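You operate a simulated robot arm through the tools that you are given. There is no shell and no other tool. Be economical: measure what you need, move in short steps, check, and stop when the job is done.

You run a simulated robot arm. Do the job below in one go: nothing can be reset, and whatever is moved stays where it is left.

JOB
Draw a cooled sample into clear tube A and add drops till it turns blue.
Fine: at least to its line; cooling on while you draw, off after; spout aside again; no drop after the blue; the tube stays under the dropper. Set down upright: what you pick out. Where these are worked on the way, their far stop is far enough and under half their travel is too little: sample spout.
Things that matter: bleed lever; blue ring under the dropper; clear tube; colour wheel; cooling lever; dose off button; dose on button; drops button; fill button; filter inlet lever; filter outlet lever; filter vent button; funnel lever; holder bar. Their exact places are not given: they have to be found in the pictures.

Only the result counts: the job must be done as asked and must still hold three seconds after the hand-in. Knocking over, shifting, dropping, spilling or breaking anything else fails it.

ROBOT AND FRAMES
A 7-joint arm with a three-finger gripper on a trunk, on a base that drives. Base frame: it is fixed to the floor where the robot stands at the start and does not move with it; the origin is under the middle of the robot, x ahead of it, y to its left, z up; the surface under the hand at the start is at about z = 0.9. Lengths are in m, angles in rad, forces in N, time in s.
Its first joint turns from -2.897 to 2.897 rad. Places, roughly: bleed lever [1, -2, 1.1]; blue ring under the dropper [0.7, 0, 0.9]; colour wheel [0.7, -0.4, 1]; cooling lever [0.9, -1.2, 1.1]; dose off button [1, -2.2, 0.9]; dose on button [0.9, -2.2, 0.9]; drops button [0.7, 0, 1.1]; fill button [0.9, -2.7, 1.5]; filter inlet lever [0.8, -2.3, 0.9]; filter outlet lever [0.8, -2.7, 0.9]; filter vent button [1, -2.6, 1]; funnel lever [0.8, -1.7, 1]; holder bar [0.9, -2.1, 1.4]; injection lever [1, -2.2, 1.2]; make-up lever [0.9, -2.4, 1.5]; pot drain lever [0.9, -1.8, 0.8]. Payload 2.69 kg.
Tool frame: the origin (TCP) lies between the finger pads and is the grasp point; the fingertips stand 0.029 m ahead of it; z points along the fingers, y is the line along which they close. The gripper opens to 0.12 m. The gripper's body begins 0.078 m behind the TCP.
Orientation is that of the tool frame in the base frame, as [roll, pitch, yaw] about the fixed x, y, z axes, in that order (R = Rz(yaw) Ry(pitch) Rx(roll)). With the fingers straight down and closing along the base's y, the tool's x points along the base's -x, its y along +y and its z along -z.

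CONTROLS
- The arm moves only by the tool servo_tool. Its argument "deltas" is a list of rows, each a list of 7 numbers: the shift along the tool's x, y, z in units of 500 mm (1.0 is 500 mm), then the turn, a rotation vector about the tool's x, y, z in units of 180 degrees (1.0 is 180 degrees), then the closure in counts, from 0 (fully open) to 255 (shut). In form: [[dx, dy, dz, rx, ry, rz, grip], ...]. A call has 1 to 12 rows; each row is the pose to reach, as a shift and turn from the pose commanded when the call began, along the tool's axes at that moment. A call with a number of a shift or a turn outside -1 to 1 is refused whole. A row lasts 0.2 s, in which the tool goes at most 0.05 m and 0.15 rad; a call with a longer step from one row to the next is refused whole, and so is a gripper value outside its range. Where a pose cannot be reached the arm comes as near as it can. A force on the tool above 50 N (or 10 N above the force at the start of the call, whichever is more), or a blocked arm, ends the call early, and 0.2 s more pass. The fingers move at their own pace and stop on an object; they squeeze with about 44 N. The grip force told is the motor's: it shows also when the fingers shut on nothing. Time passes only in rows, and 0.2 s behind the last, so rows that repeat a pose let the fingers close. It gives the time, the measured TCP pose, the force on the tool (base axes), the opening and the grip force at its end, in the units of the frame above (readings bear some noise), with the torque about the TCP (base axes, N m) and any sound that the robot's microphone picked up, and new pictures: "views" is both (left out), scene, wrist or none.
- Cameras (640 x 400 px; columns grow to the right, rows downward): "scene" is now at [0.2788, 0.1356, 1.4375]; the picture's right is [-0.60, -0.80, 0.00], its down [-0.27, 0.20, -0.94] and it looks along [0.76, -0.56, -0.34] (base axes); focal length 251 px, centre (320, 200). "wrist" rides on the gripper at [0.063, 0, -0.104] in the tool frame; the picture's right is [0.00, 1.00, 0.00], its down [-0.83, 0.00, -0.56] and it looks along [-0.56, 0.00, 0.83] (tool axes); focal length 275 px, centre (320, 200).
- move_column(by): slides the trunk up (or, below 0, down) by that many m; the arm and the scene camera ride with it, the base frame stays. It gives what a move gives, with no picture.
- roll_base(legs): drives the robot by 1 to 6 legs, each [ahead, left, turn to the left] in m, m and rad, along the robot's own axes; the way and the turn of a leg run together, so that a leg with both is an arc; at most 1.5 m and 3.142 rad a leg. The arm and the cameras ride along, it lands a little off, and it stops where it bumps. It gives what a move gives, and a new picture of the scene camera.
- turn_head(pan, tilt): turns the head with the scene camera to pan (to the left, within 2.496 rad either way) and tilt (down, from -0.506 to 1.204), counted from straight ahead of the robot. It gives what a move gives, and a new picture of the scene camera.
- pixel_to_xyz(camera, pixels): there is no depth. For up to 12 entries [column, row, z] of the newest picture of that camera ("zoom" is the newest enlarged one), the place [x, y] in the base frame at which the ray of that pixel passes the height z, good to about 0.002 m. The clock stands still meanwhile.
- close_up(camera, box): a new picture of the part [left, top, right, bottom] of that camera's present view, enlarged. The clock stands still meanwhile.
- hand_in(): hands the job in; it is judged then, once.

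Work in short steps. Measure before you move; look again where a grasp or a placing could have gone wrong, and mend it. You have 80 turns and 260 pictures in all, those below and enlarged ones among them. Open the gripper and draw the arm clear of the work before you hand the job in, unless the task says otherwise; then end with one line.

The tools are called after "Emit:" by a JSON object that holds its "op" and its "data". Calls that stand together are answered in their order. servo_tool: Moves the arm, as the interface text tells. Its arguments: {"type":"object","properties":{"deltas":{"type":"array"},"views":{"type":"string","enum":["both","scene","wrist","none"]}},"required":["deltas"]} The other tools are called the same way: move_column (by) slides the trunk up or down; roll_base (legs) drives the base; turn_head (pan, tilt) turns the head that bears the scene camera; pixel_to_xyz (camera, pixels) gives the place at which the rays of pixels pass given heights; close_up (camera, box) takes an enlarged picture of a part of a camera's view; hand_in () hands the job in.

At the start:

```text
time_s: 0.0
position: [0.5046, 0.0549, 1.3579]
orientation: [3.14, -0.001, -3.142]
force: [0.2, -0.8, 0.4]
moment: [-0.01, -0.01, -0.01]
opening: 0.1201
gripper_force: 0.1
trunk travel left (down, up): [-0.4, 0.186]
robot x, y, heading: [0.0011, -0.0038, 0.003]
head pan, tilt: [-0.639, 0.347]
```

scene: 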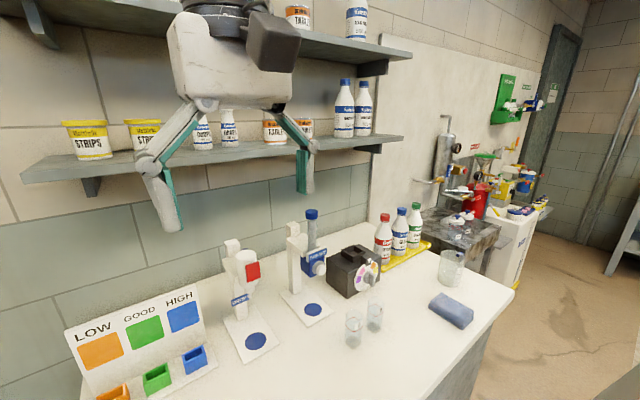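
wrist: 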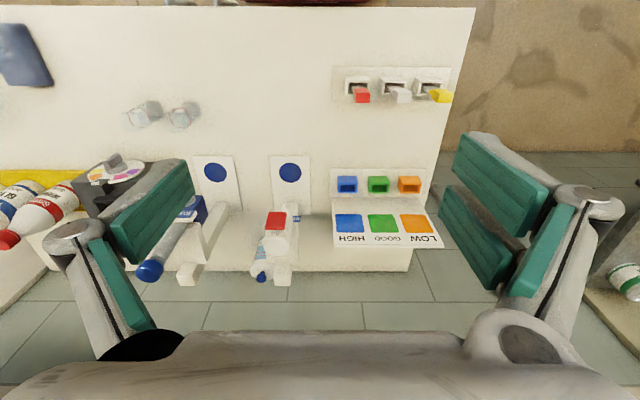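

I start by looking closer at the bench and at the far station.

Emit:
{"op": "close_up", "data": {"camera": "scene", "box": [200, 190, 480, 365]}}

Emit:
{"op": "close_up", "data": {"camera": "scene", "box": [400, 60, 580, 260]}}

Emit:
{"op": "close_up", "data": {"camera": "wrist", "box": [100, 80, 460, 300]}}

```text
2.29 times, centred on (340, 278) of scene
```

zoom: 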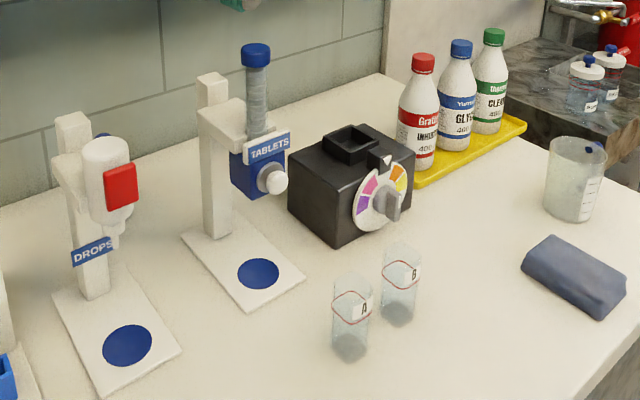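

```text
2.00 times, centred on (490, 160) of scene
```

zoom: 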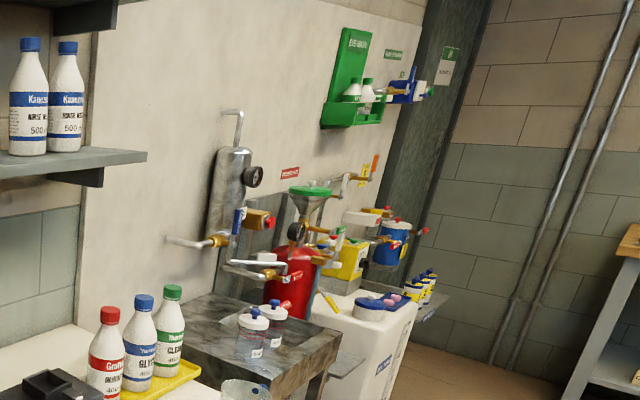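

```text
1.78 times, centred on (280, 190) of wrist
```

zoom: 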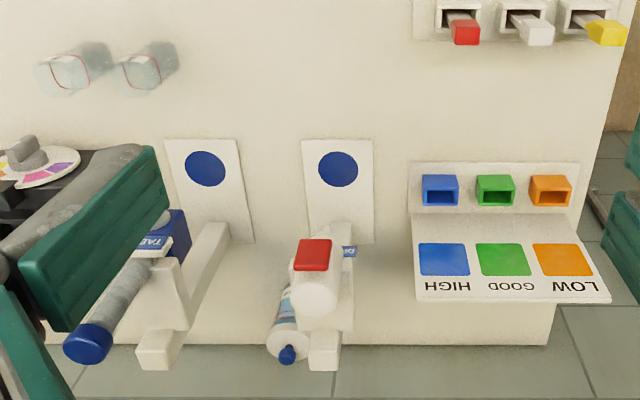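

Tube A is at about (352,340) in the scene, B to its right; I measure tube A, the ring and the dropper.

Emit:
{"op": "pixel_to_xyz", "data": {"camera": "scene", "pixels": [[352, 346, 0.9], [374, 329, 0.9], [256, 341, 0.9], [313, 310, 0.9], [253, 271, 1.1]]}}

Emit:
{"op": "close_up", "data": {"camera": "scene", "box": [320, 280, 400, 360]}}

Emit:
{"op": "close_up", "data": {"camera": "wrist", "box": [110, 80, 230, 150]}}

Emit:
{"op": "pixel_to_xyz", "data": {"camera": "wrist", "pixels": [[147, 105, 0.9], [183, 105, 0.9], [290, 173, 0.9], [214, 173, 0.9], [276, 221, 1.1], [137, 119, 0.98], [179, 119, 0.98]]}}

```text
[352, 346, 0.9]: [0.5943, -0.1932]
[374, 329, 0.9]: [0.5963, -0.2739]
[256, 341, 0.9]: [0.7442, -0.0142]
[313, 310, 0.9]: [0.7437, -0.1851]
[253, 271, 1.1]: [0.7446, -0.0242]
```

```text
5.00 times, centred on (360, 320) of scene
```

zoom: 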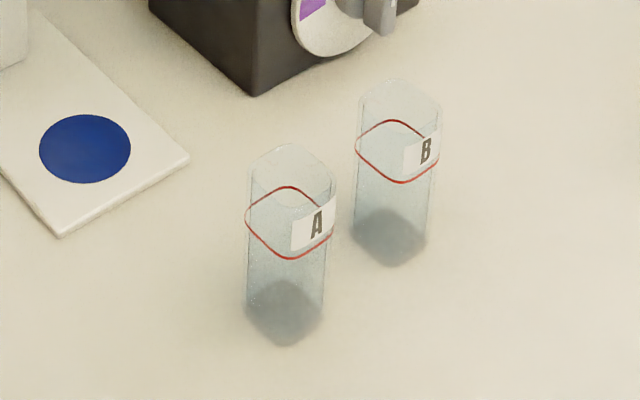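

```text
5.33 times, centred on (170, 115) of wrist
```

zoom: 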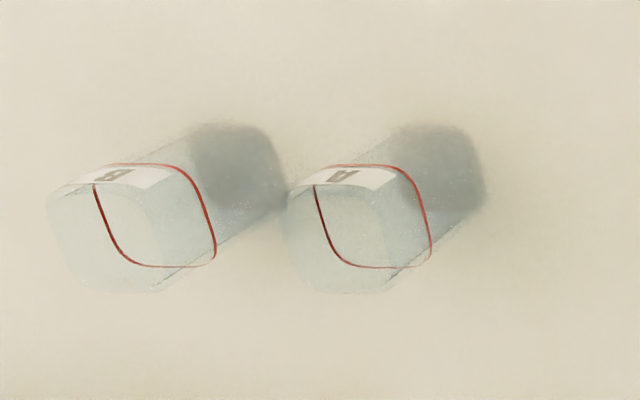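

```text
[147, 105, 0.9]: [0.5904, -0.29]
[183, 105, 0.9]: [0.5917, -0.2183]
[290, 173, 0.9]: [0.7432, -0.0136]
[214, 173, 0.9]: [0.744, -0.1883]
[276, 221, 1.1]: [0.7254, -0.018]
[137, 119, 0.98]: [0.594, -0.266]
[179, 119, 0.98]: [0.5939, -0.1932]
```

Emit:
{"op": "pixel_to_xyz", "data": {"camera": "scene", "pixels": [[353, 342.4, 0.9], [354.4, 315, 0.97], [354.4, 315, 0.98], [354.4, 315, 0.99], [345.5, 342, 0.9], [361, 342, 0.9]]}}

Emit:
{"op": "pixel_to_xyz", "data": {"camera": "wrist", "pixels": [[191, 109.4, 0.9], [175, 121, 0.97], [175, 121, 0.98], [175, 121, 0.99], [164, 121, 0.98], [188, 121, 0.98]]}}

Emit:
{"op": "turn_head", "data": {"pan": -1.0, "tilt": 0.25}}

```text
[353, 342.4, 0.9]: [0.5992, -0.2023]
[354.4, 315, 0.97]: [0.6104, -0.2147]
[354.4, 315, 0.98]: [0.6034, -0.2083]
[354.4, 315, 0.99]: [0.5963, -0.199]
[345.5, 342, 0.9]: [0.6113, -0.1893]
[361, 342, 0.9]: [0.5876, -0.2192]
```

```text
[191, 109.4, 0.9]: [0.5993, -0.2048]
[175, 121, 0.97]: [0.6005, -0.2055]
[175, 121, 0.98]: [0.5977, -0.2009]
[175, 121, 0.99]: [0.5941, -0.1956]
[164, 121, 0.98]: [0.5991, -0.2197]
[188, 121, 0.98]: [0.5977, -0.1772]
```

```text
time_s: 0.8
position: [0.5044, 0.0543, 1.3574]
orientation: [3.139, 0.001, -3.141]
force: [-0.2, -1.5, -0.7]
moment: [-0.02, 0.0, -0.03]
opening: 0.1201
gripper_force: 0.1
trunk travel left (down, up): [-0.4, 0.186]
robot x, y, heading: [0.0007, 0.0008, 0.0]
head pan, tilt: [-1.0, 0.25]
```

scene: 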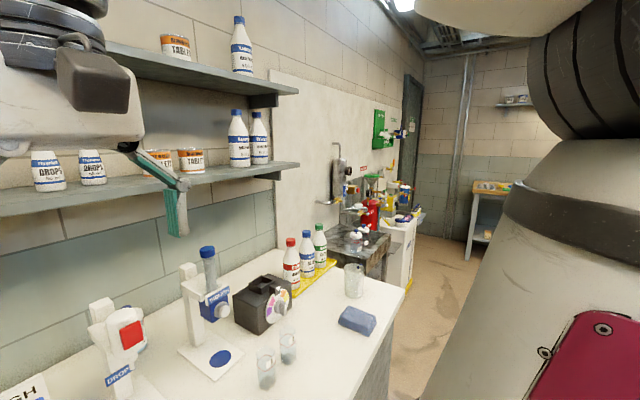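

Tube A stands at about (0.599,-0.203), top about z 0.985. Before picking it, I drive right to view the sample cooler near y = -1.2.

Emit:
{"op": "roll_base", "data": {"legs": [[0, -1.0, 0]]}}

Emit:
{"op": "turn_head", "data": {"pan": -0.4, "tilt": 0.35}}

```text
time_s: 6.1
position: [0.4883, -0.9787, 1.3572]
orientation: [3.142, 0.001, 3.106]
force: [-0.3, 0.2, 0.8]
moment: [0.01, 0.0, 0.0]
opening: 0.12
gripper_force: 0.1
trunk travel left (down, up): [-0.4, 0.186]
robot x, y, heading: [-0.021, -1.0148, -0.035]
head pan, tilt: [-1.0, 0.25]
```

scene: 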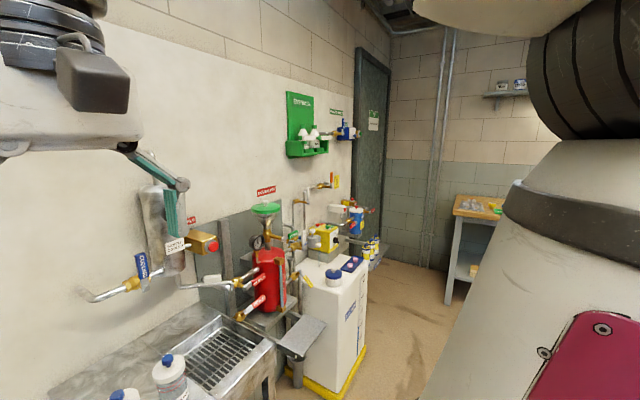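

```text
time_s: 7.1
position: [0.4881, -0.978, 1.3563]
orientation: [3.141, 0.002, 3.108]
force: [1.0, -0.4, 0.3]
moment: [0.0, 0.0, 0.04]
opening: 0.12
gripper_force: 0.0
trunk travel left (down, up): [-0.4, 0.186]
robot x, y, heading: [-0.0193, -1.0166, -0.031]
head pan, tilt: [-0.4, 0.351]
```

scene: 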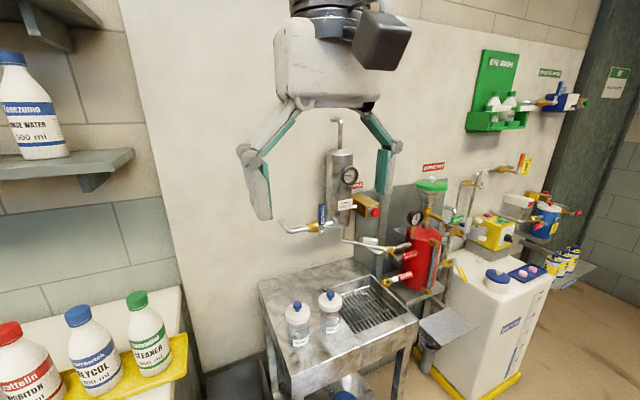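

Emit:
{"op": "close_up", "data": {"camera": "scene", "box": [260, 110, 460, 240]}}

Emit:
{"op": "close_up", "data": {"camera": "scene", "box": [250, 230, 430, 350]}}

Emit:
{"op": "close_up", "data": {"camera": "wrist", "box": [0, 0, 640, 400]}}

```text
3.08 times, centred on (360, 175) of scene
```

zoom: 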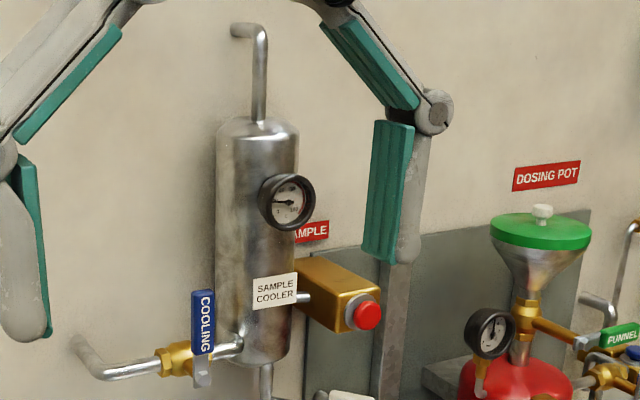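

```text
3.33 times, centred on (340, 290) of scene
```

zoom: 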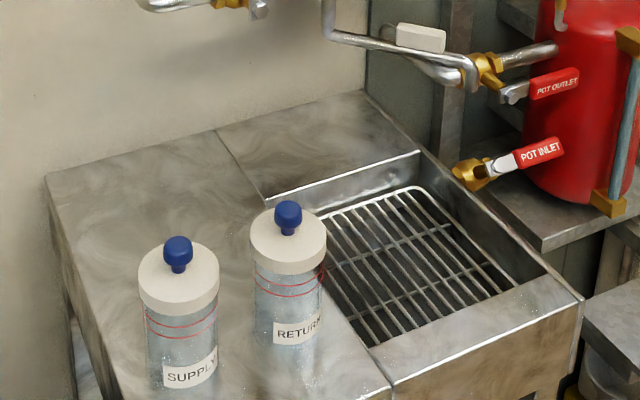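

```text
1.00 times, centred on (320, 200) of wrist (not enlarged: the box is as wide or as high as the picture)
```

zoom: 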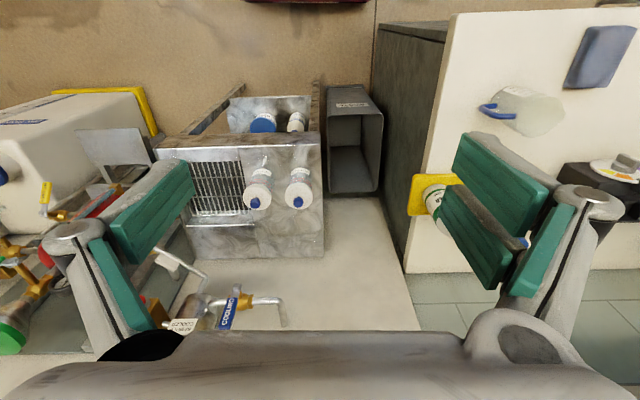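

The cooler hangs at centre, with a blue COOLING lever, a red sample button and a swinging spout with white tab. I shift a bit right for a view from the other side, free of the arm.

Emit:
{"op": "roll_base", "data": {"legs": [[0, -0.55, 0.035]]}}

Emit:
{"op": "turn_head", "data": {"pan": 0.15, "tilt": 0.4}}

Emit:
{"op": "close_up", "data": {"camera": "scene", "box": [150, 100, 470, 300]}}

```text
time_s: 10.2
position: [0.4786, -1.491, 1.3585]
orientation: [3.14, 0.002, -3.135]
force: [-1.1, -0.2, -0.4]
moment: [0.04, -0.01, -0.02]
opening: 0.1199
gripper_force: 0.0
trunk travel left (down, up): [-0.4, 0.186]
robot x, y, heading: [-0.023, -1.5527, 0.011]
head pan, tilt: [-0.4, 0.351]
```

scene: 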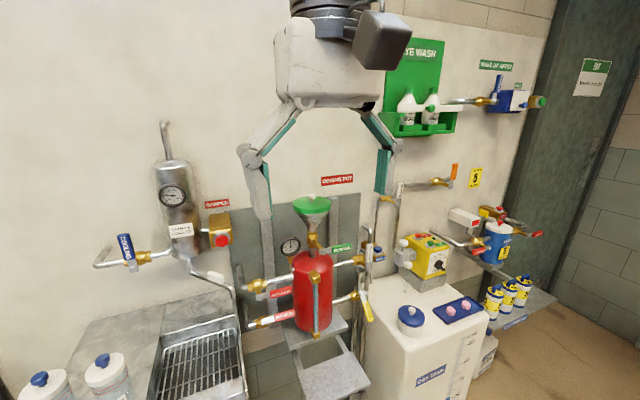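

```text
time_s: 11.2
position: [0.4798, -1.492, 1.3578]
orientation: [-3.14, 0.0, -3.136]
force: [0.7, 0.2, 0.6]
moment: [0.0, 0.02, -0.04]
opening: 0.1199
gripper_force: 0.0
trunk travel left (down, up): [-0.4, 0.186]
robot x, y, heading: [-0.0227, -1.5515, 0.008]
head pan, tilt: [0.15, 0.4]
```

scene: 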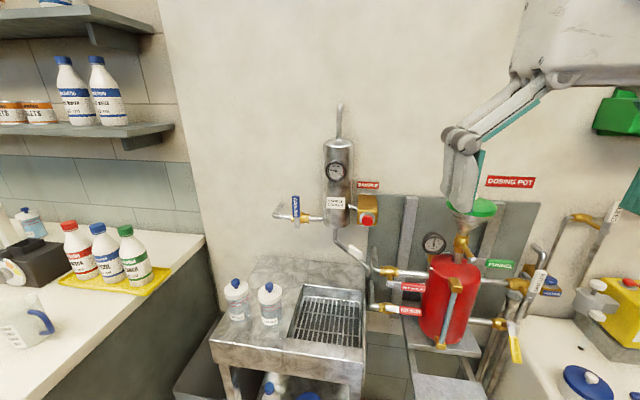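

```text
2.00 times, centred on (310, 200) of scene
```

zoom: 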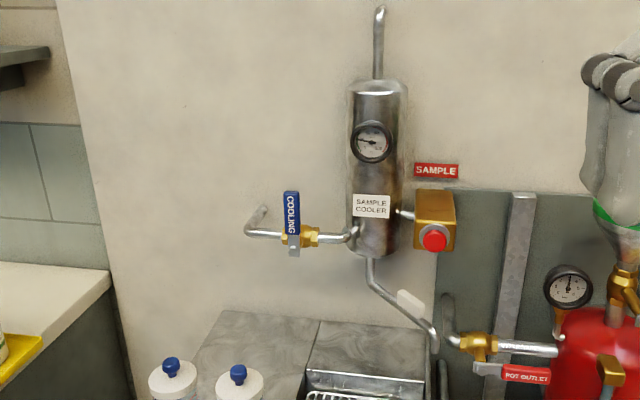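

Emit:
{"op": "close_up", "data": {"camera": "scene", "box": [290, 180, 410, 300]}}

Emit:
{"op": "close_up", "data": {"camera": "scene", "box": [270, 270, 390, 360]}}

Emit:
{"op": "close_up", "data": {"camera": "wrist", "box": [280, 100, 600, 300]}}

```text
3.33 times, centred on (350, 240) of scene
```

zoom: 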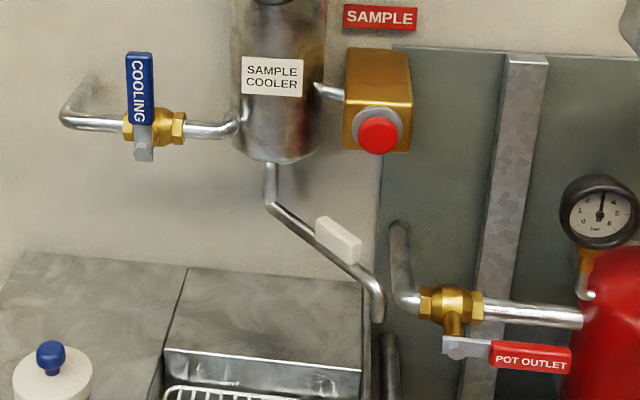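

```text
4.44 times, centred on (330, 315) of scene
```

zoom: 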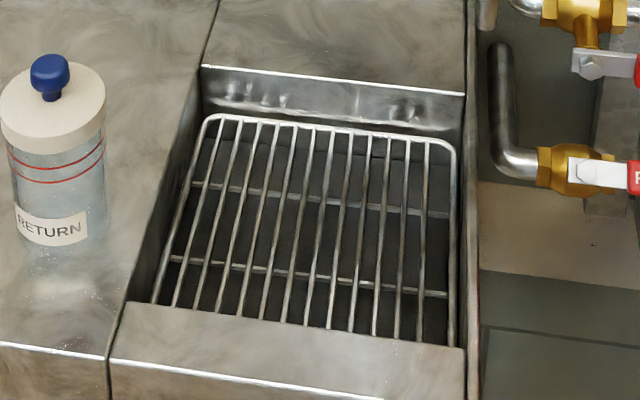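

```text
2.00 times, centred on (440, 200) of wrist
```

zoom: 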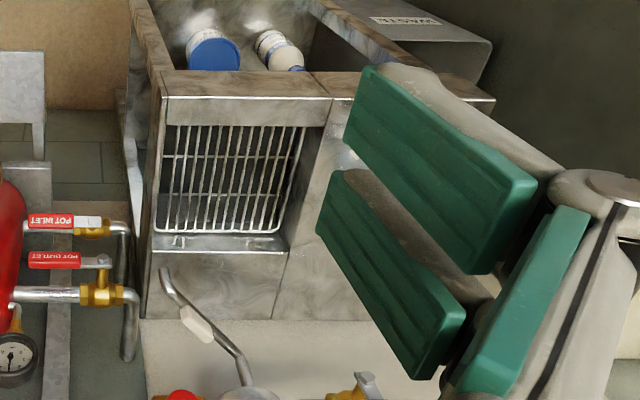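

The spout's tip now points right; it would swing left over the grate. I drive in front of the cooler and look at it square-on.

Emit:
{"op": "roll_base", "data": {"legs": [[0, 0.33, 0]]}}

Emit:
{"op": "servo_tool", "data": {"deltas": [[0, 0, 0, 0, -0.04, 0, 255], [0, 0, 0, 0, -0.08, 0, 255], [0, 0, 0, 0, -0.12, 0, 255], [0, 0, 0, 0, -0.16, 0, 255], [0, 0, 0, 0, -0.2, 0, 255], [0, 0, 0, 0, -0.24, 0, 255]], "views": "both"}}

```text
time_s: 13.3
position: [0.4772, -1.1668, 1.3572]
orientation: [3.141, 0.001, -3.136]
force: [-0.2, -0.7, 0.2]
moment: [-0.03, 0.0, -0.02]
opening: 0.1201
gripper_force: 0.1
trunk travel left (down, up): [-0.4, 0.186]
robot x, y, heading: [-0.0265, -1.2244, 0.006]
head pan, tilt: [0.15, 0.4]
```

scene: 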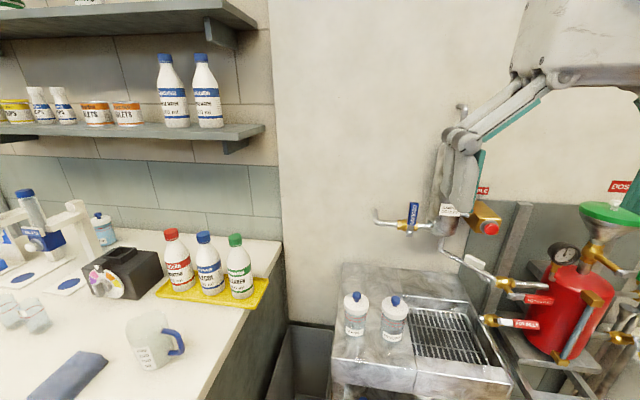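

```text
time_s: 14.7
position: [0.4791, -1.1646, 1.3567]
orientation: [3.141, 0.755, -3.137]
force: [-0.1, -0.3, -0.1]
moment: [-0.03, 0.05, 0.0]
opening: 0.0001
gripper_force: 28.4
trunk travel left (down, up): [-0.4, 0.186]
robot x, y, heading: [-0.0257, -1.2247, 0.005]
head pan, tilt: [0.15, 0.4]
```

scene: 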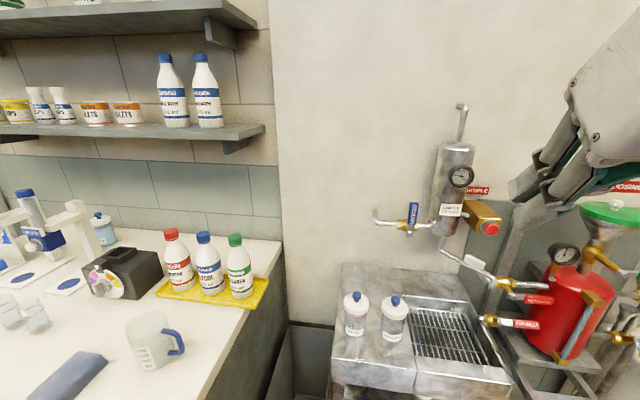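
wrist: 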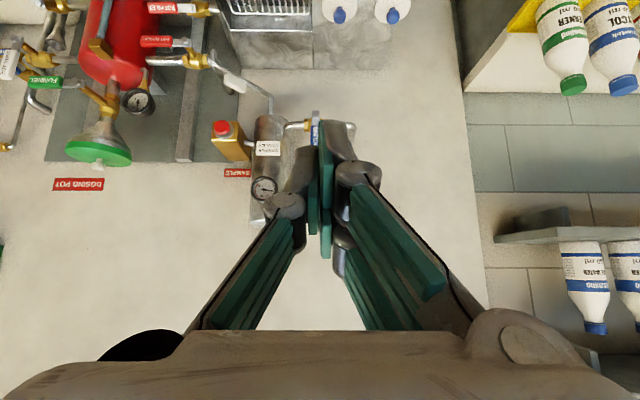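

Both cameras now see the cooler; I take close-ups for triangulating lever, button and spout.

Emit:
{"op": "close_up", "data": {"camera": "scene", "box": [370, 170, 530, 310]}}

Emit:
{"op": "close_up", "data": {"camera": "wrist", "box": [200, 0, 360, 200]}}

```text
2.86 times, centred on (450, 240) of scene
```

zoom: 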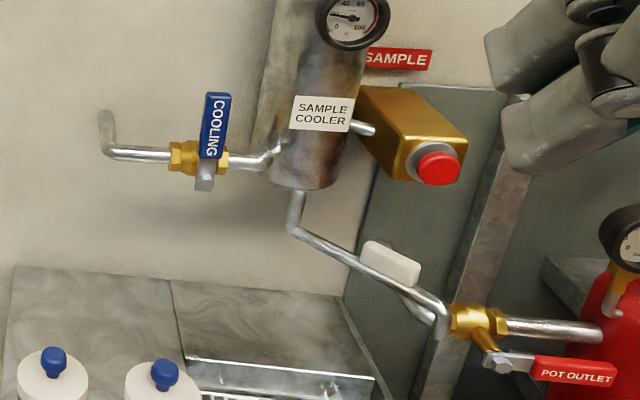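

```text
2.00 times, centred on (280, 100) of wrist
```

zoom: 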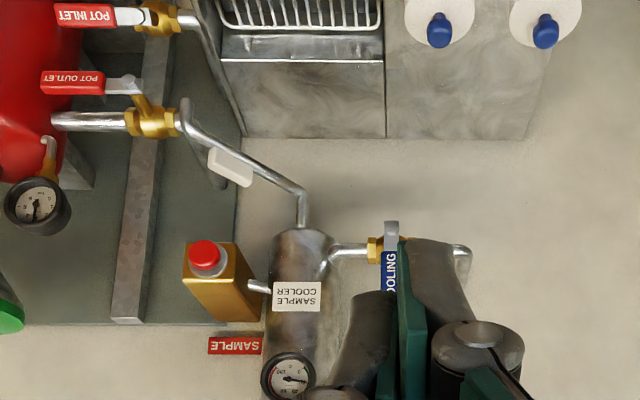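

Emit:
{"op": "pixel_to_xyz", "data": {"camera": "scene", "pixels": [[490.9, 228.8, 1.1], [490.9, 228.8, 1.15], [409.8, 232.3, 1.05], [409.8, 232.3, 1.1], [474.5, 262.4, 0.98], [474.5, 262.4, 1.03], [492, 285.5, 0.93], [492, 285.5, 1.0], [442, 238, 1.03], [442, 238, 1.1], [414, 204, 1.13], [414, 204, 1.18]]}}

Emit:
{"op": "pixel_to_xyz", "data": {"camera": "wrist", "pixels": [[222, 127, 1.1], [222, 127, 1.15], [315.5, 118, 1.05], [315.5, 118, 1.1], [235, 83, 0.98], [235, 83, 1.03], [212.5, 55, 0.93], [212.5, 55, 1.0], [272, 112.5, 1.03], [272, 112.5, 1.1]]}}

```text
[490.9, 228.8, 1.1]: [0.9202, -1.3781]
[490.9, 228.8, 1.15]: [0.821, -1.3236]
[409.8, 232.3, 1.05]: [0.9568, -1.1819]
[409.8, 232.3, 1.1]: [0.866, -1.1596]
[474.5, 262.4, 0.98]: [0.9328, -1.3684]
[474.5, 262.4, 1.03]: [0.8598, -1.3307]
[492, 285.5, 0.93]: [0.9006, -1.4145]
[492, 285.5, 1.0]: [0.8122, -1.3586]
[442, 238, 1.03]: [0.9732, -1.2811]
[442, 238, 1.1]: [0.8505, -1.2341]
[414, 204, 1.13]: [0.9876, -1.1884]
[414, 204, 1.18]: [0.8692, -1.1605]
```

```text
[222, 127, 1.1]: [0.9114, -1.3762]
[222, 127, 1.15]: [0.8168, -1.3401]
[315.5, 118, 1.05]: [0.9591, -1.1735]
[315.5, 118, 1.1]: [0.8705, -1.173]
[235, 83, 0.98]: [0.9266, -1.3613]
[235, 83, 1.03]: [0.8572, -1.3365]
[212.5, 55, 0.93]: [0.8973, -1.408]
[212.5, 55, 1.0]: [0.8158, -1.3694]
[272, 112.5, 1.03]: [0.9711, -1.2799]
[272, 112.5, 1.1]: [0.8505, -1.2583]
```

Emit:
{"op": "close_up", "data": {"camera": "scene", "box": [330, 260, 530, 400]}}

Emit:
{"op": "close_up", "data": {"camera": "wrist", "box": [200, 0, 440, 100]}}

```text
2.86 times, centred on (430, 330) of scene
```

zoom: 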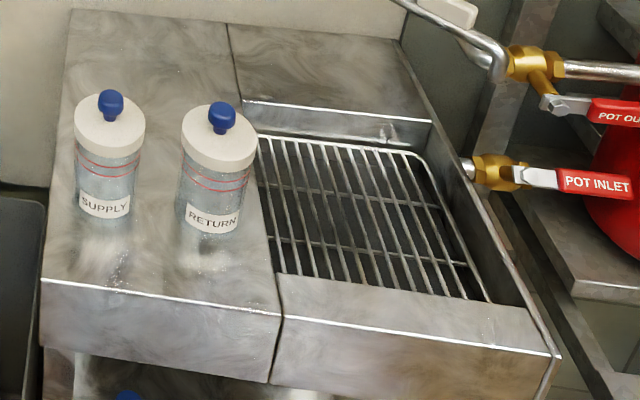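

```text
2.67 times, centred on (320, 50) of wrist
```

zoom: 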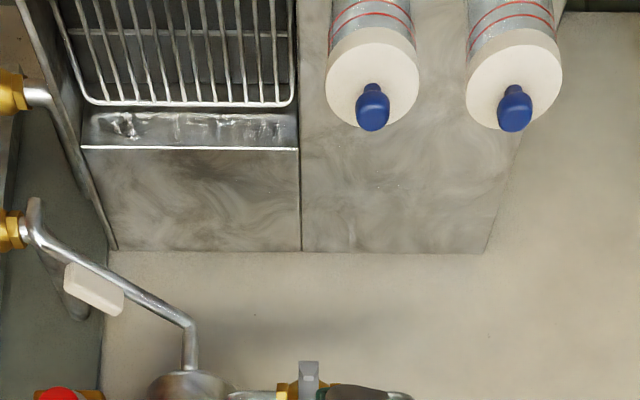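

Emit:
{"op": "pixel_to_xyz", "data": {"camera": "scene", "pixels": [[465.7, 315, 0.8], [465.7, 315, 0.9], [410.8, 308.3, 0.8], [410.8, 308.3, 0.9], [403, 294.3, 0.8], [403, 294.3, 0.9], [469, 302, 0.8], [469, 302, 0.9], [489, 365, 0.85]]}}

Emit:
{"op": "pixel_to_xyz", "data": {"camera": "wrist", "pixels": [[232, 12.5, 0.8], [232, 12.5, 0.9], [309.5, 13.7, 0.8], [309.5, 13.7, 0.9], [311.8, 30.5, 0.8], [311.8, 30.5, 0.9], [231.2, 30.2, 0.8], [231.2, 30.2, 0.9]]}}

```text
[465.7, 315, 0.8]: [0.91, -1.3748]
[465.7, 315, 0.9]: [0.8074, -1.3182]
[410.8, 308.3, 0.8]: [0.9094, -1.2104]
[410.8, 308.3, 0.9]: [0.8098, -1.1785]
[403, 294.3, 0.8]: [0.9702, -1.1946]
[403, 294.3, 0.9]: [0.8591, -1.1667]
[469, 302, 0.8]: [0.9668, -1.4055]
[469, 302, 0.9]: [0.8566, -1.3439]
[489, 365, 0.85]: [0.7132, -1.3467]
```

```text
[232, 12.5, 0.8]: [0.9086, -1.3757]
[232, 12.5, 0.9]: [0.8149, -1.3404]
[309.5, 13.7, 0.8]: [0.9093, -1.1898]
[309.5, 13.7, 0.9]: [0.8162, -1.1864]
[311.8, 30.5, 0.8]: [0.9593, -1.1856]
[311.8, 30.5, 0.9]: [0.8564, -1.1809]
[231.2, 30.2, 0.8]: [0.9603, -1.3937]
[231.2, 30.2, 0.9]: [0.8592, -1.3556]
```

Triangulated: cooling lever pivot (0.923,-1.173,1.069) with handle up to z≈1.16, button (0.905,-1.373,1.105), spout pivot (0.968,-1.279), tip (0.867,-1.394,0.956), tab (0.89,-1.348,1.007). I move the closed fingers to a stand-off just right of the cooling handle.

Emit:
{"op": "servo_tool", "data": {"deltas": [[-0.019, -0.009, 0.084, 0, -0.0157, 0, 255], [-0.038, -0.018, 0.168, 0, -0.0315, 0, 255], [-0.057, -0.027, 0.252, 0, -0.047, 0, 255], [-0.076, -0.036, 0.336, 0, -0.063, 0, 255], [-0.094, -0.044, 0.42, 0, -0.079, 0, 255], [-0.113, -0.053, 0.504, 0, -0.094, 0, 255], [-0.132, -0.062, 0.588, 0, -0.11, 0, 255], [-0.151, -0.071, 0.672, 0, -0.126, 0, 255], [-0.17, -0.08, 0.756, 0, -0.1417, 0, 255]], "views": "both"}}

```text
time_s: 16.7
position: [0.8002, -1.204, 1.1429]
orientation: [-3.14, 1.201, -3.132]
force: [-1.7, -0.6, 0.5]
moment: [-0.03, 0.05, -0.02]
opening: 0.0001
gripper_force: 28.7
trunk travel left (down, up): [-0.4, 0.186]
robot x, y, heading: [-0.0267, -1.227, 0.008]
head pan, tilt: [0.15, 0.4]
```

scene: 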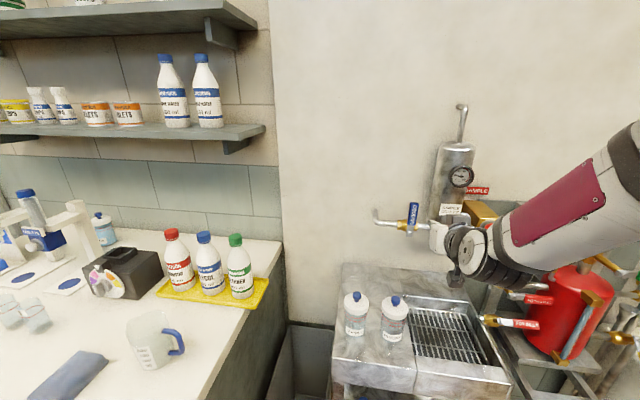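
wrist: 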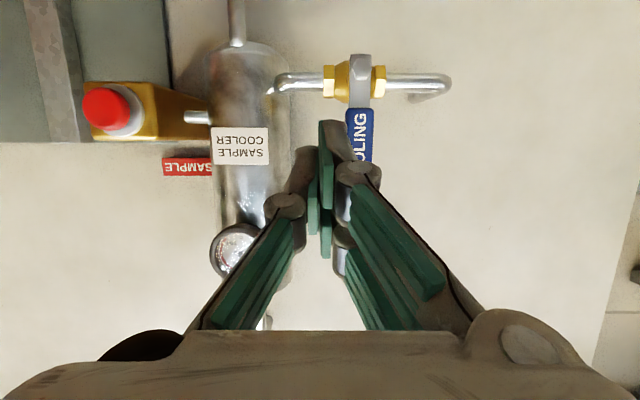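

The finger sits at column 325, the handle at 360 on its +y side: good. I go in alongside the handle.

Emit:
{"op": "servo_tool", "data": {"deltas": [[-0.018, 0, 0.07, 0, 0, 0, 255], [-0.036, 0, 0.14, 0, 0, 0, 255], [-0.054, 0, 0.21, 0, 0, 0, 255], [-0.054, 0, 0.21, 0, 0, 0, 255]], "views": "both"}}

Emit:
{"op": "close_up", "data": {"camera": "wrist", "box": [240, 0, 480, 200]}}

```text
time_s: 17.7
position: [0.909, -1.2063, 1.1276]
orientation: [3.142, 1.198, -3.134]
force: [0.0, 0.1, -0.5]
moment: [-0.01, -0.01, 0.01]
opening: 0.0001
gripper_force: 29.3
trunk travel left (down, up): [-0.4, 0.186]
robot x, y, heading: [-0.0288, -1.2248, 0.005]
head pan, tilt: [0.15, 0.4]
```

scene: 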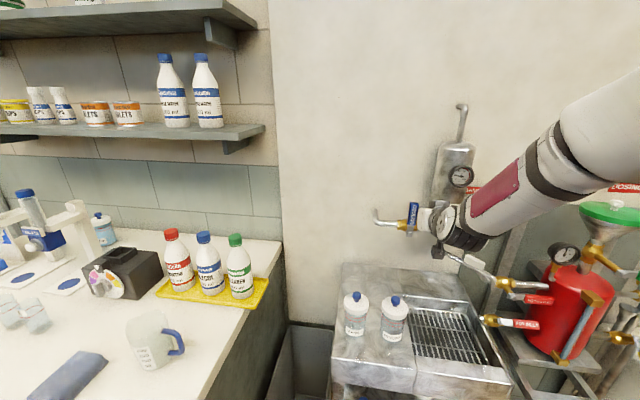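
wrist: 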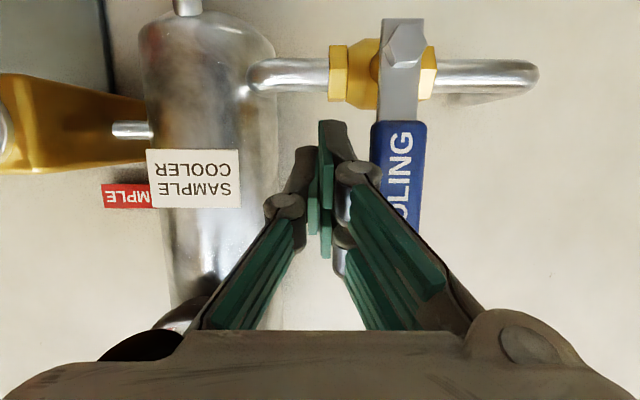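

```text
2.00 times, centred on (360, 100) of wrist
```

zoom: 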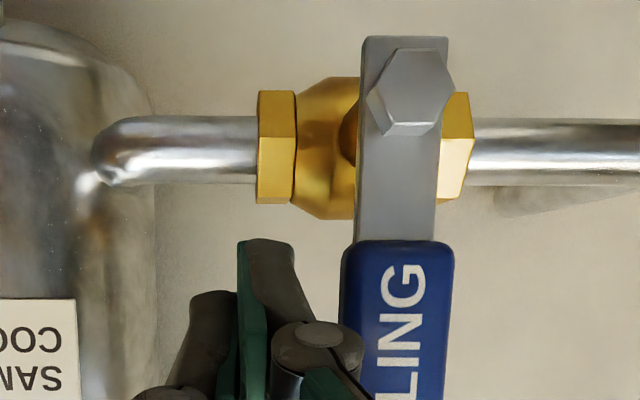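

Fingers sit right of the handle. I push it left and over along its arc; the force stop guards against a wrong direction.

Emit:
{"op": "servo_tool", "data": {"deltas": [[-0.002, 0.034, -0.001, 0, 0, 0, 255], [-0.006, 0.066, -0.002, 0, 0, 0, 255], [-0.002, 0.098, -0.001, 0, 0, 0, 255], [0.009, 0.128, 0.004, 0, 0, 0, 255], [0.028, 0.154, 0.011, 0, 0, 0, 255], [0.052, 0.174, 0.02, 0, 0, 0, 255], [0.08, 0.186, 0.031, 0, 0, 0, 255], [0.093, 0.188, 0.036, 0, 0, 0, 255]], "views": "both"}}

```text
time_s: 19.3
position: [0.9118, -1.1165, 1.1056]
orientation: [3.138, 1.239, 3.135]
force: [5.9, 1.0, 8.7]
moment: [0.02, -0.15, 0.02]
opening: 0.0001
gripper_force: 28.6
trunk travel left (down, up): [-0.4, 0.186]
robot x, y, heading: [-0.026, -1.2242, 0.004]
head pan, tilt: [0.15, 0.4]
stopped in row 7: the force on the tool passed its limit at 66 N (the readings are from after the stop); the commanded pose is now the measured one
```

scene: 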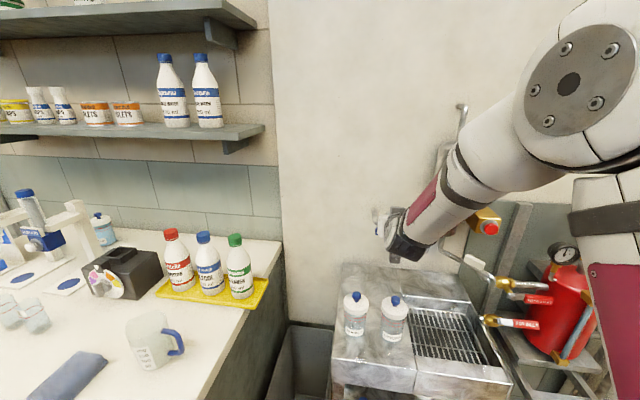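
wrist: 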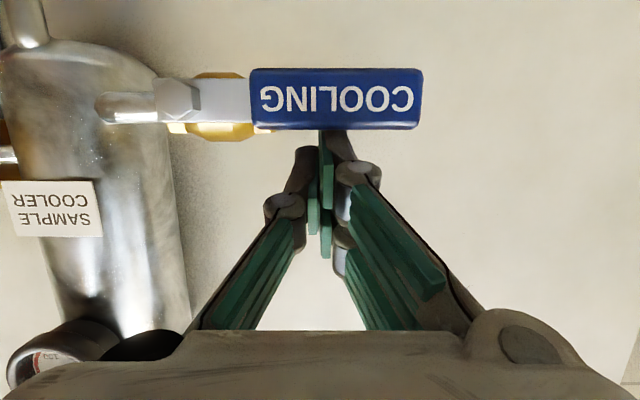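

The handle now lies flat at its stop: cooling is on. I back off and go to a stand-off right of the spout's white tab.

Emit:
{"op": "servo_tool", "data": {"deltas": [[-0.018, 0, -0.07, 0, 0, 0, 255], [0.004, 0, -0.135, 0, 0, 0, 255], [0.026, 0, -0.2, 0, 0, 0, 255], [0.048, 0, -0.263, 0, 0, 0, 255], [0.076, -0.077, -0.253, 0, 0, 0, 255], [0.105, -0.153, -0.244, 0, 0, 0, 255], [0.133, -0.23, -0.234, 0, 0, 0, 255], [0.162, -0.307, -0.224, 0, 0, 0, 255], [0.19, -0.383, -0.214, 0, 0, 0, 255], [0.219, -0.46, -0.205, 0, 0, 0, 255], [0.247, -0.537, -0.195, 0, 0, 0, 255]], "views": "both"}}

Emit:
{"op": "close_up", "data": {"camera": "wrist", "box": [200, 0, 440, 200]}}

```text
time_s: 21.7
position: [0.7767, -1.3887, 1.0208]
orientation: [3.138, 1.235, 3.138]
force: [-0.7, -0.1, -0.1]
moment: [-0.03, 0.02, -0.03]
opening: 0.0
gripper_force: 28.2
trunk travel left (down, up): [-0.4, 0.186]
robot x, y, heading: [-0.0266, -1.2263, 0.005]
head pan, tilt: [0.15, 0.4]
```

scene: 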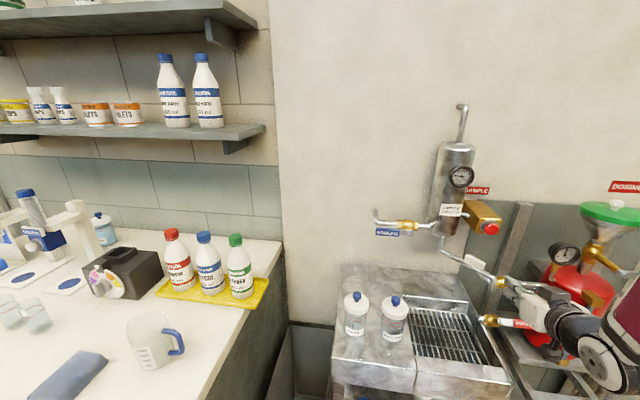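
wrist: 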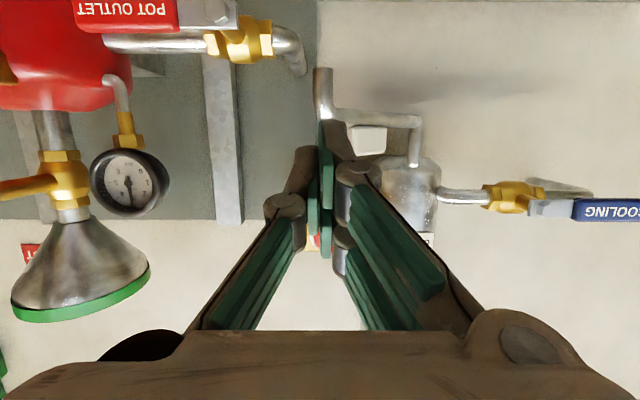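

```text
2.00 times, centred on (320, 100) of wrist
```

zoom: 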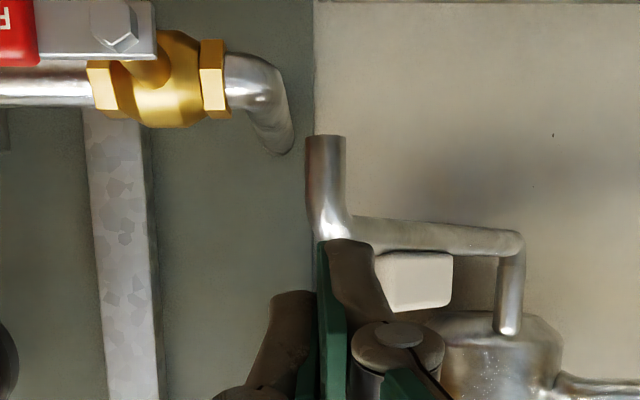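

Emit:
{"op": "pixel_to_xyz", "data": {"camera": "wrist", "pixels": [[323, 70, 0.95], [323, 70, 0.96], [327, 112, 0.98], [327, 112, 1.0], [415, 122, 1.0], [415, 122, 1.02], [368, 140, 1.0], [368, 140, 1.02], [290, 72, 0.93], [290, 72, 0.95]]}}

Emit:
{"op": "close_up", "data": {"camera": "scene", "box": [420, 220, 580, 340]}}

```text
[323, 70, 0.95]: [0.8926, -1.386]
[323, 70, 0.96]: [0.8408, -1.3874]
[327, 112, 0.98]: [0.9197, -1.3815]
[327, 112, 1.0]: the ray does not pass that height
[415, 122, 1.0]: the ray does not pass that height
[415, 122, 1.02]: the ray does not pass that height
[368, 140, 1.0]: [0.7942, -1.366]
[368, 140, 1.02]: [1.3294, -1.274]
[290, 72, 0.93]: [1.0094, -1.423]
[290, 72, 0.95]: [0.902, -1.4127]
```

```text
3.33 times, centred on (500, 280) of scene
```

zoom: 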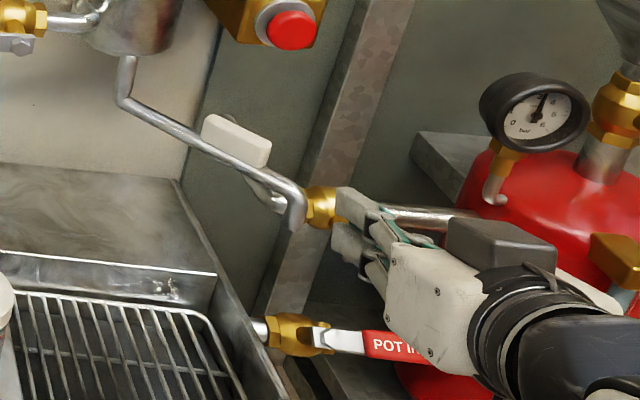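

The tip is at (0.867,-1.387), bottom z≈0.955. I put the fingertips just right of its elbow and push left until it is about straight out.

Emit:
{"op": "servo_tool", "data": {"deltas": [[0, -0.04, 0, 0, 0, 0, 255], [-0.001, -0.072, 0.02, 0, 0, 0, 255], [-0.002, -0.072, 0.08, 0, 0, 0, 255], [-0.004, -0.072, 0.17, 0, 0, 0, 255], [-0.004, -0.03, 0.17, 0, 0, 0, 255], [-0.004, 0.02, 0.17, 0, 0, 0, 255], [-0.004, 0.07, 0.17, 0, 0, 0, 255], [-0.004, 0.11, 0.17, 0, 0, 0, 255], [-0.004, 0.15, 0.17, 0, 0, 0, 255], [-0.004, 0.186, 0.17, 0, 0, 0, 255]], "views": "both"}}

```text
time_s: 23.9
position: [0.8586, -1.3046, 0.9958]
orientation: [-3.134, 1.237, 3.127]
force: [-0.7, -43.8, 9.4]
moment: [0.25, 0.39, 1.42]
opening: 0.0
gripper_force: 28.1
trunk travel left (down, up): [-0.4, 0.186]
robot x, y, heading: [-0.0269, -1.2241, 0.007]
head pan, tilt: [0.15, 0.4]
```

scene: 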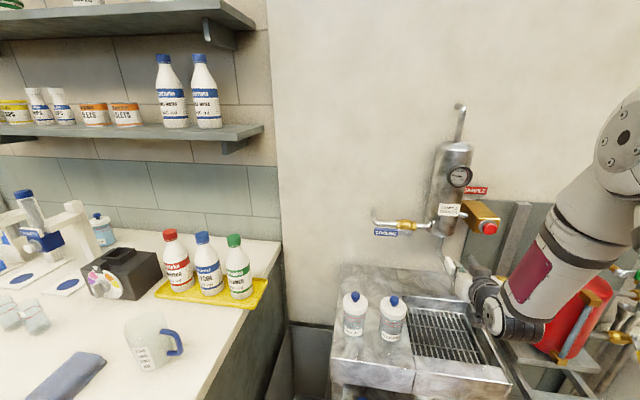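
wrist: 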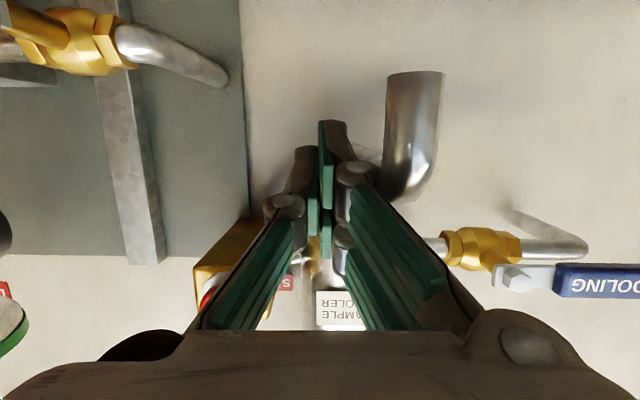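

A steady 44 N shows the spout at its far stop, straight out. I release sideways, back off and look where the tip is.

Emit:
{"op": "servo_tool", "data": {"deltas": [[0, -0.03, 0, 0, 0, 0, 255], [0, -0.06, 0, 0, 0, 0, 255], [0.03, -0.06, -0.09, 0, 0, 0, 255], [0.06, -0.06, -0.18, 0, 0, 0, 255], [0.09, -0.06, -0.27, 0, 0, 0, 255], [0.12, -0.06, -0.36, 0, 0, 0, 255], [0.12, -0.06, -0.36, 0, 0, 0, 255]], "views": "both"}}

Emit:
{"op": "close_up", "data": {"camera": "scene", "box": [370, 190, 530, 330]}}

Emit:
{"op": "close_up", "data": {"camera": "wrist", "box": [260, 0, 420, 140]}}

```text
time_s: 25.5
position: [0.7274, -1.3465, 0.9883]
orientation: [3.137, 1.234, 3.135]
force: [0.6, 0.1, -1.3]
moment: [-0.01, 0.01, 0.03]
opening: 0.0
gripper_force: 28.6
out of reach, approached as far as the arm can: row 5, 6, 7
trunk travel left (down, up): [-0.4, 0.186]
robot x, y, heading: [-0.0275, -1.2251, 0.006]
head pan, tilt: [0.15, 0.4]
```

scene: 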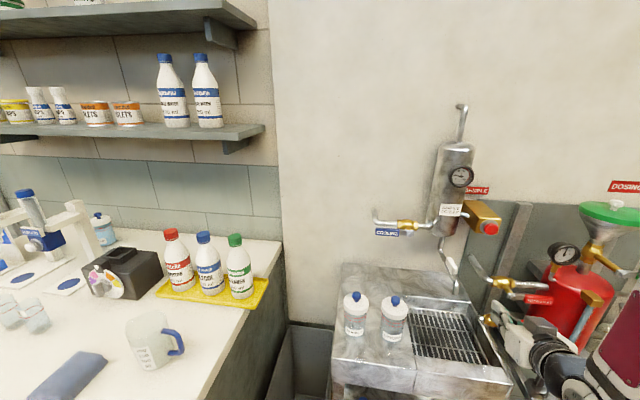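
wrist: 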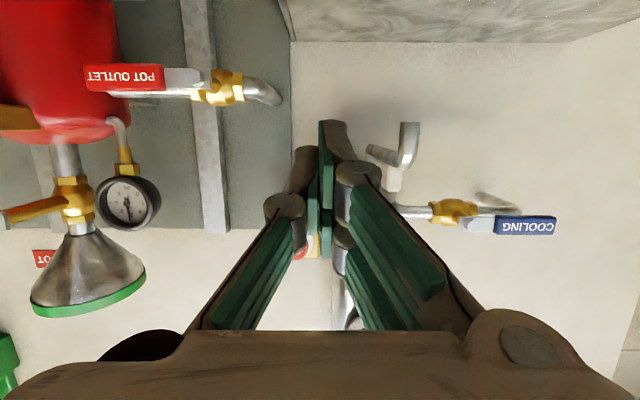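

```text
2.86 times, centred on (450, 260) of scene
```

zoom: 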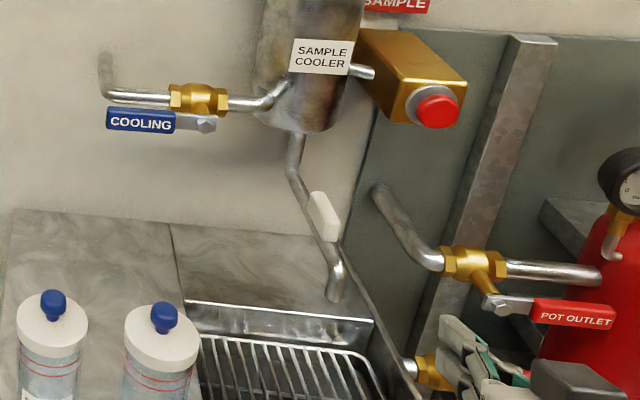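

```text
2.86 times, centred on (340, 70) of wrist
```

zoom: 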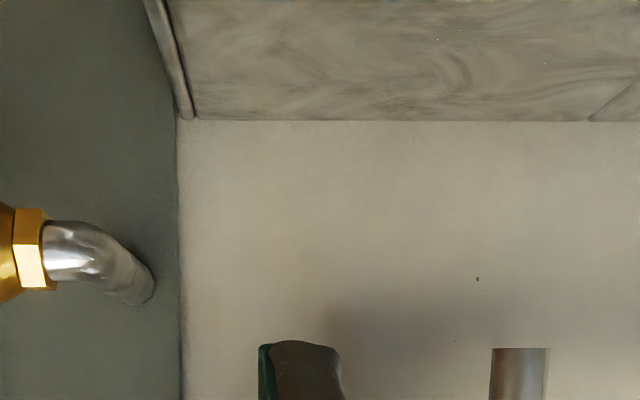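

Emit:
{"op": "pixel_to_xyz", "data": {"camera": "scene", "pixels": [[455.2, 293.5, 0.945], [455.2, 293.5, 0.955], [455.2, 293.5, 0.965]]}}

Emit:
{"op": "pixel_to_xyz", "data": {"camera": "wrist", "pixels": [[410, 123, 0.95], [410, 123, 0.955], [410, 123, 0.96]]}}

```text
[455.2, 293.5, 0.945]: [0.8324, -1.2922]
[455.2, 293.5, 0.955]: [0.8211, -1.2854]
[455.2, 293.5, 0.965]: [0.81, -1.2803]
```

```text
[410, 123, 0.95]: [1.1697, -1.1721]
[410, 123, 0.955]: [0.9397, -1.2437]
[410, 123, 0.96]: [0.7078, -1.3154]
```

Spout tip: (0.818,-1.282,0.957), over the grate's centre. Now I lift and retract the arm, opening the gripper, and drive back to tube A.

Emit:
{"op": "servo_tool", "data": {"deltas": [[-0.063, 0.014, -0.052, 0, 0.024, 0, 255], [-0.127, 0.029, -0.105, 0, 0.049, 0, 255], [-0.19, 0.043, -0.157, 0, 0.073, 0, 255], [-0.254, 0.057, -0.209, 0, 0.097, 0, 255], [-0.317, 0.071, -0.261, 0, 0.121, 0, 127], [-0.381, 0.086, -0.314, 0, 0.146, 0, 127], [-0.444, 0.1, -0.366, 0, 0.17, 0, 127]], "views": "none"}}

Emit:
{"op": "roll_base", "data": {"legs": [[-0.13, 0, 0], [0, 1.08, 0]]}}

Emit:
{"op": "turn_head", "data": {"pan": -0.2, "tilt": 0.5}}

```text
time_s: 27.1
position: [0.6303, -1.2988, 1.254]
orientation: [3.12, 0.685, 3.127]
force: [-0.7, 0.8, 0.3]
moment: [-0.03, 0.0, 0.0]
opening: 0.0602
gripper_force: 0.0
out of reach, approached as far as the arm can: row 1, 2
trunk travel left (down, up): [-0.4, 0.186]
robot x, y, heading: [-0.0288, -1.226, 0.001]
head pan, tilt: [0.15, 0.4]
```

```text
time_s: 33.5
position: [0.4959, -0.2147, 1.2556]
orientation: [3.129, 0.692, 3.129]
force: [-0.3, 0.0, 0.2]
moment: [0.0, 0.02, 0.0]
opening: 0.06
gripper_force: 0.0
trunk travel left (down, up): [-0.4, 0.186]
robot x, y, heading: [-0.1617, -0.1364, 0.001]
head pan, tilt: [0.15, 0.4]
```

scene: 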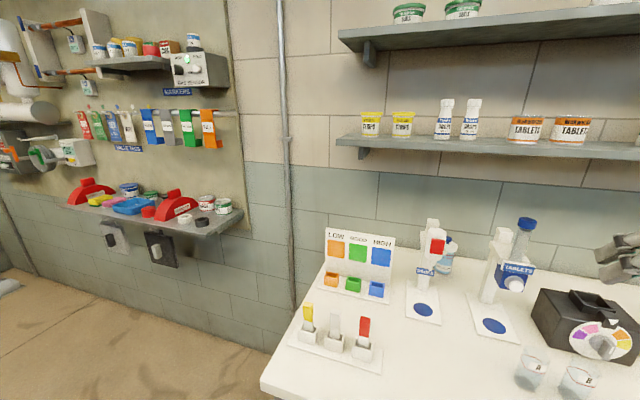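

```text
time_s: 34.4
position: [0.4956, -0.2131, 1.2553]
orientation: [3.129, 0.693, 3.132]
force: [1.2, 0.1, -0.9]
moment: [0.01, 0.0, -0.02]
opening: 0.0601
gripper_force: 0.1
trunk travel left (down, up): [-0.4, 0.186]
robot x, y, heading: [-0.16, -0.1389, -0.0]
head pan, tilt: [-0.201, 0.499]
```

scene: 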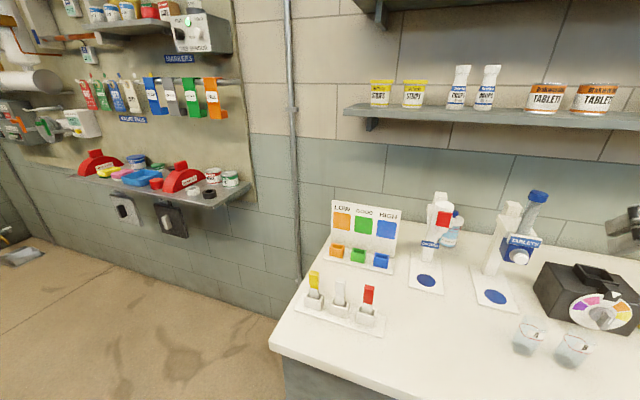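

Emit:
{"op": "turn_head", "data": {"pan": -0.45, "tilt": 0.6}}

Emit:
{"op": "close_up", "data": {"camera": "scene", "box": [260, 200, 500, 350]}}

Emit:
{"op": "close_up", "data": {"camera": "wrist", "box": [0, 0, 640, 400]}}

```text
time_s: 35.1
position: [0.4973, -0.2148, 1.2545]
orientation: [3.128, 0.693, 3.131]
force: [-0.4, -1.0, 0.0]
moment: [0.0, -0.01, 0.02]
opening: 0.0602
gripper_force: 0.0
trunk travel left (down, up): [-0.4, 0.186]
robot x, y, heading: [-0.1558, -0.1382, -0.001]
head pan, tilt: [-0.45, 0.6]
```

scene: 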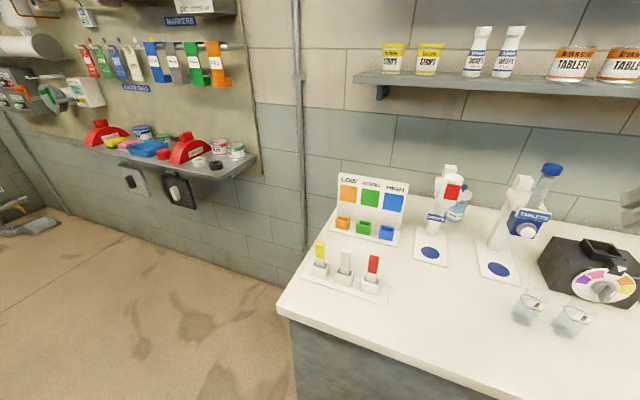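

```text
2.67 times, centred on (380, 275) of scene
```

zoom: 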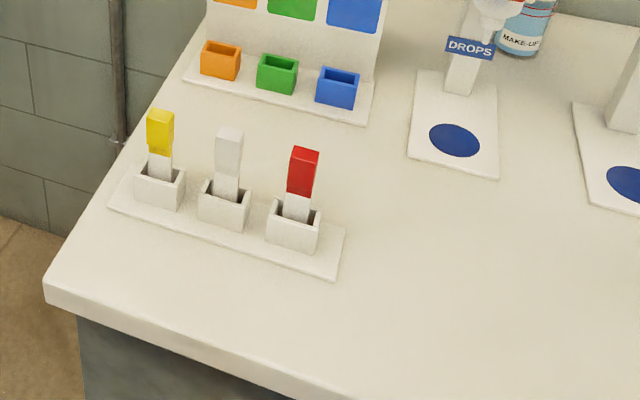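

```text
1.00 times, centred on (320, 200) of wrist (not enlarged: the box is as wide or as high as the picture)
```

zoom: 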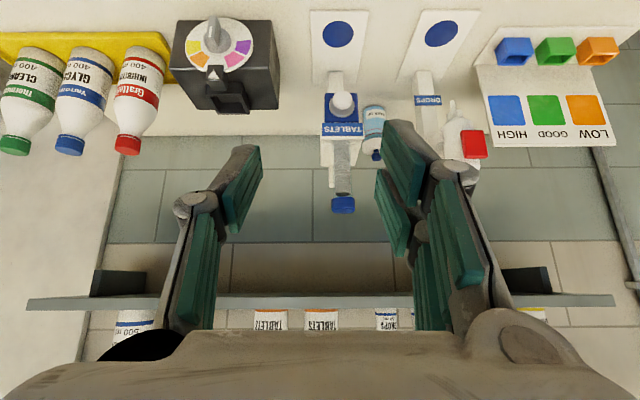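

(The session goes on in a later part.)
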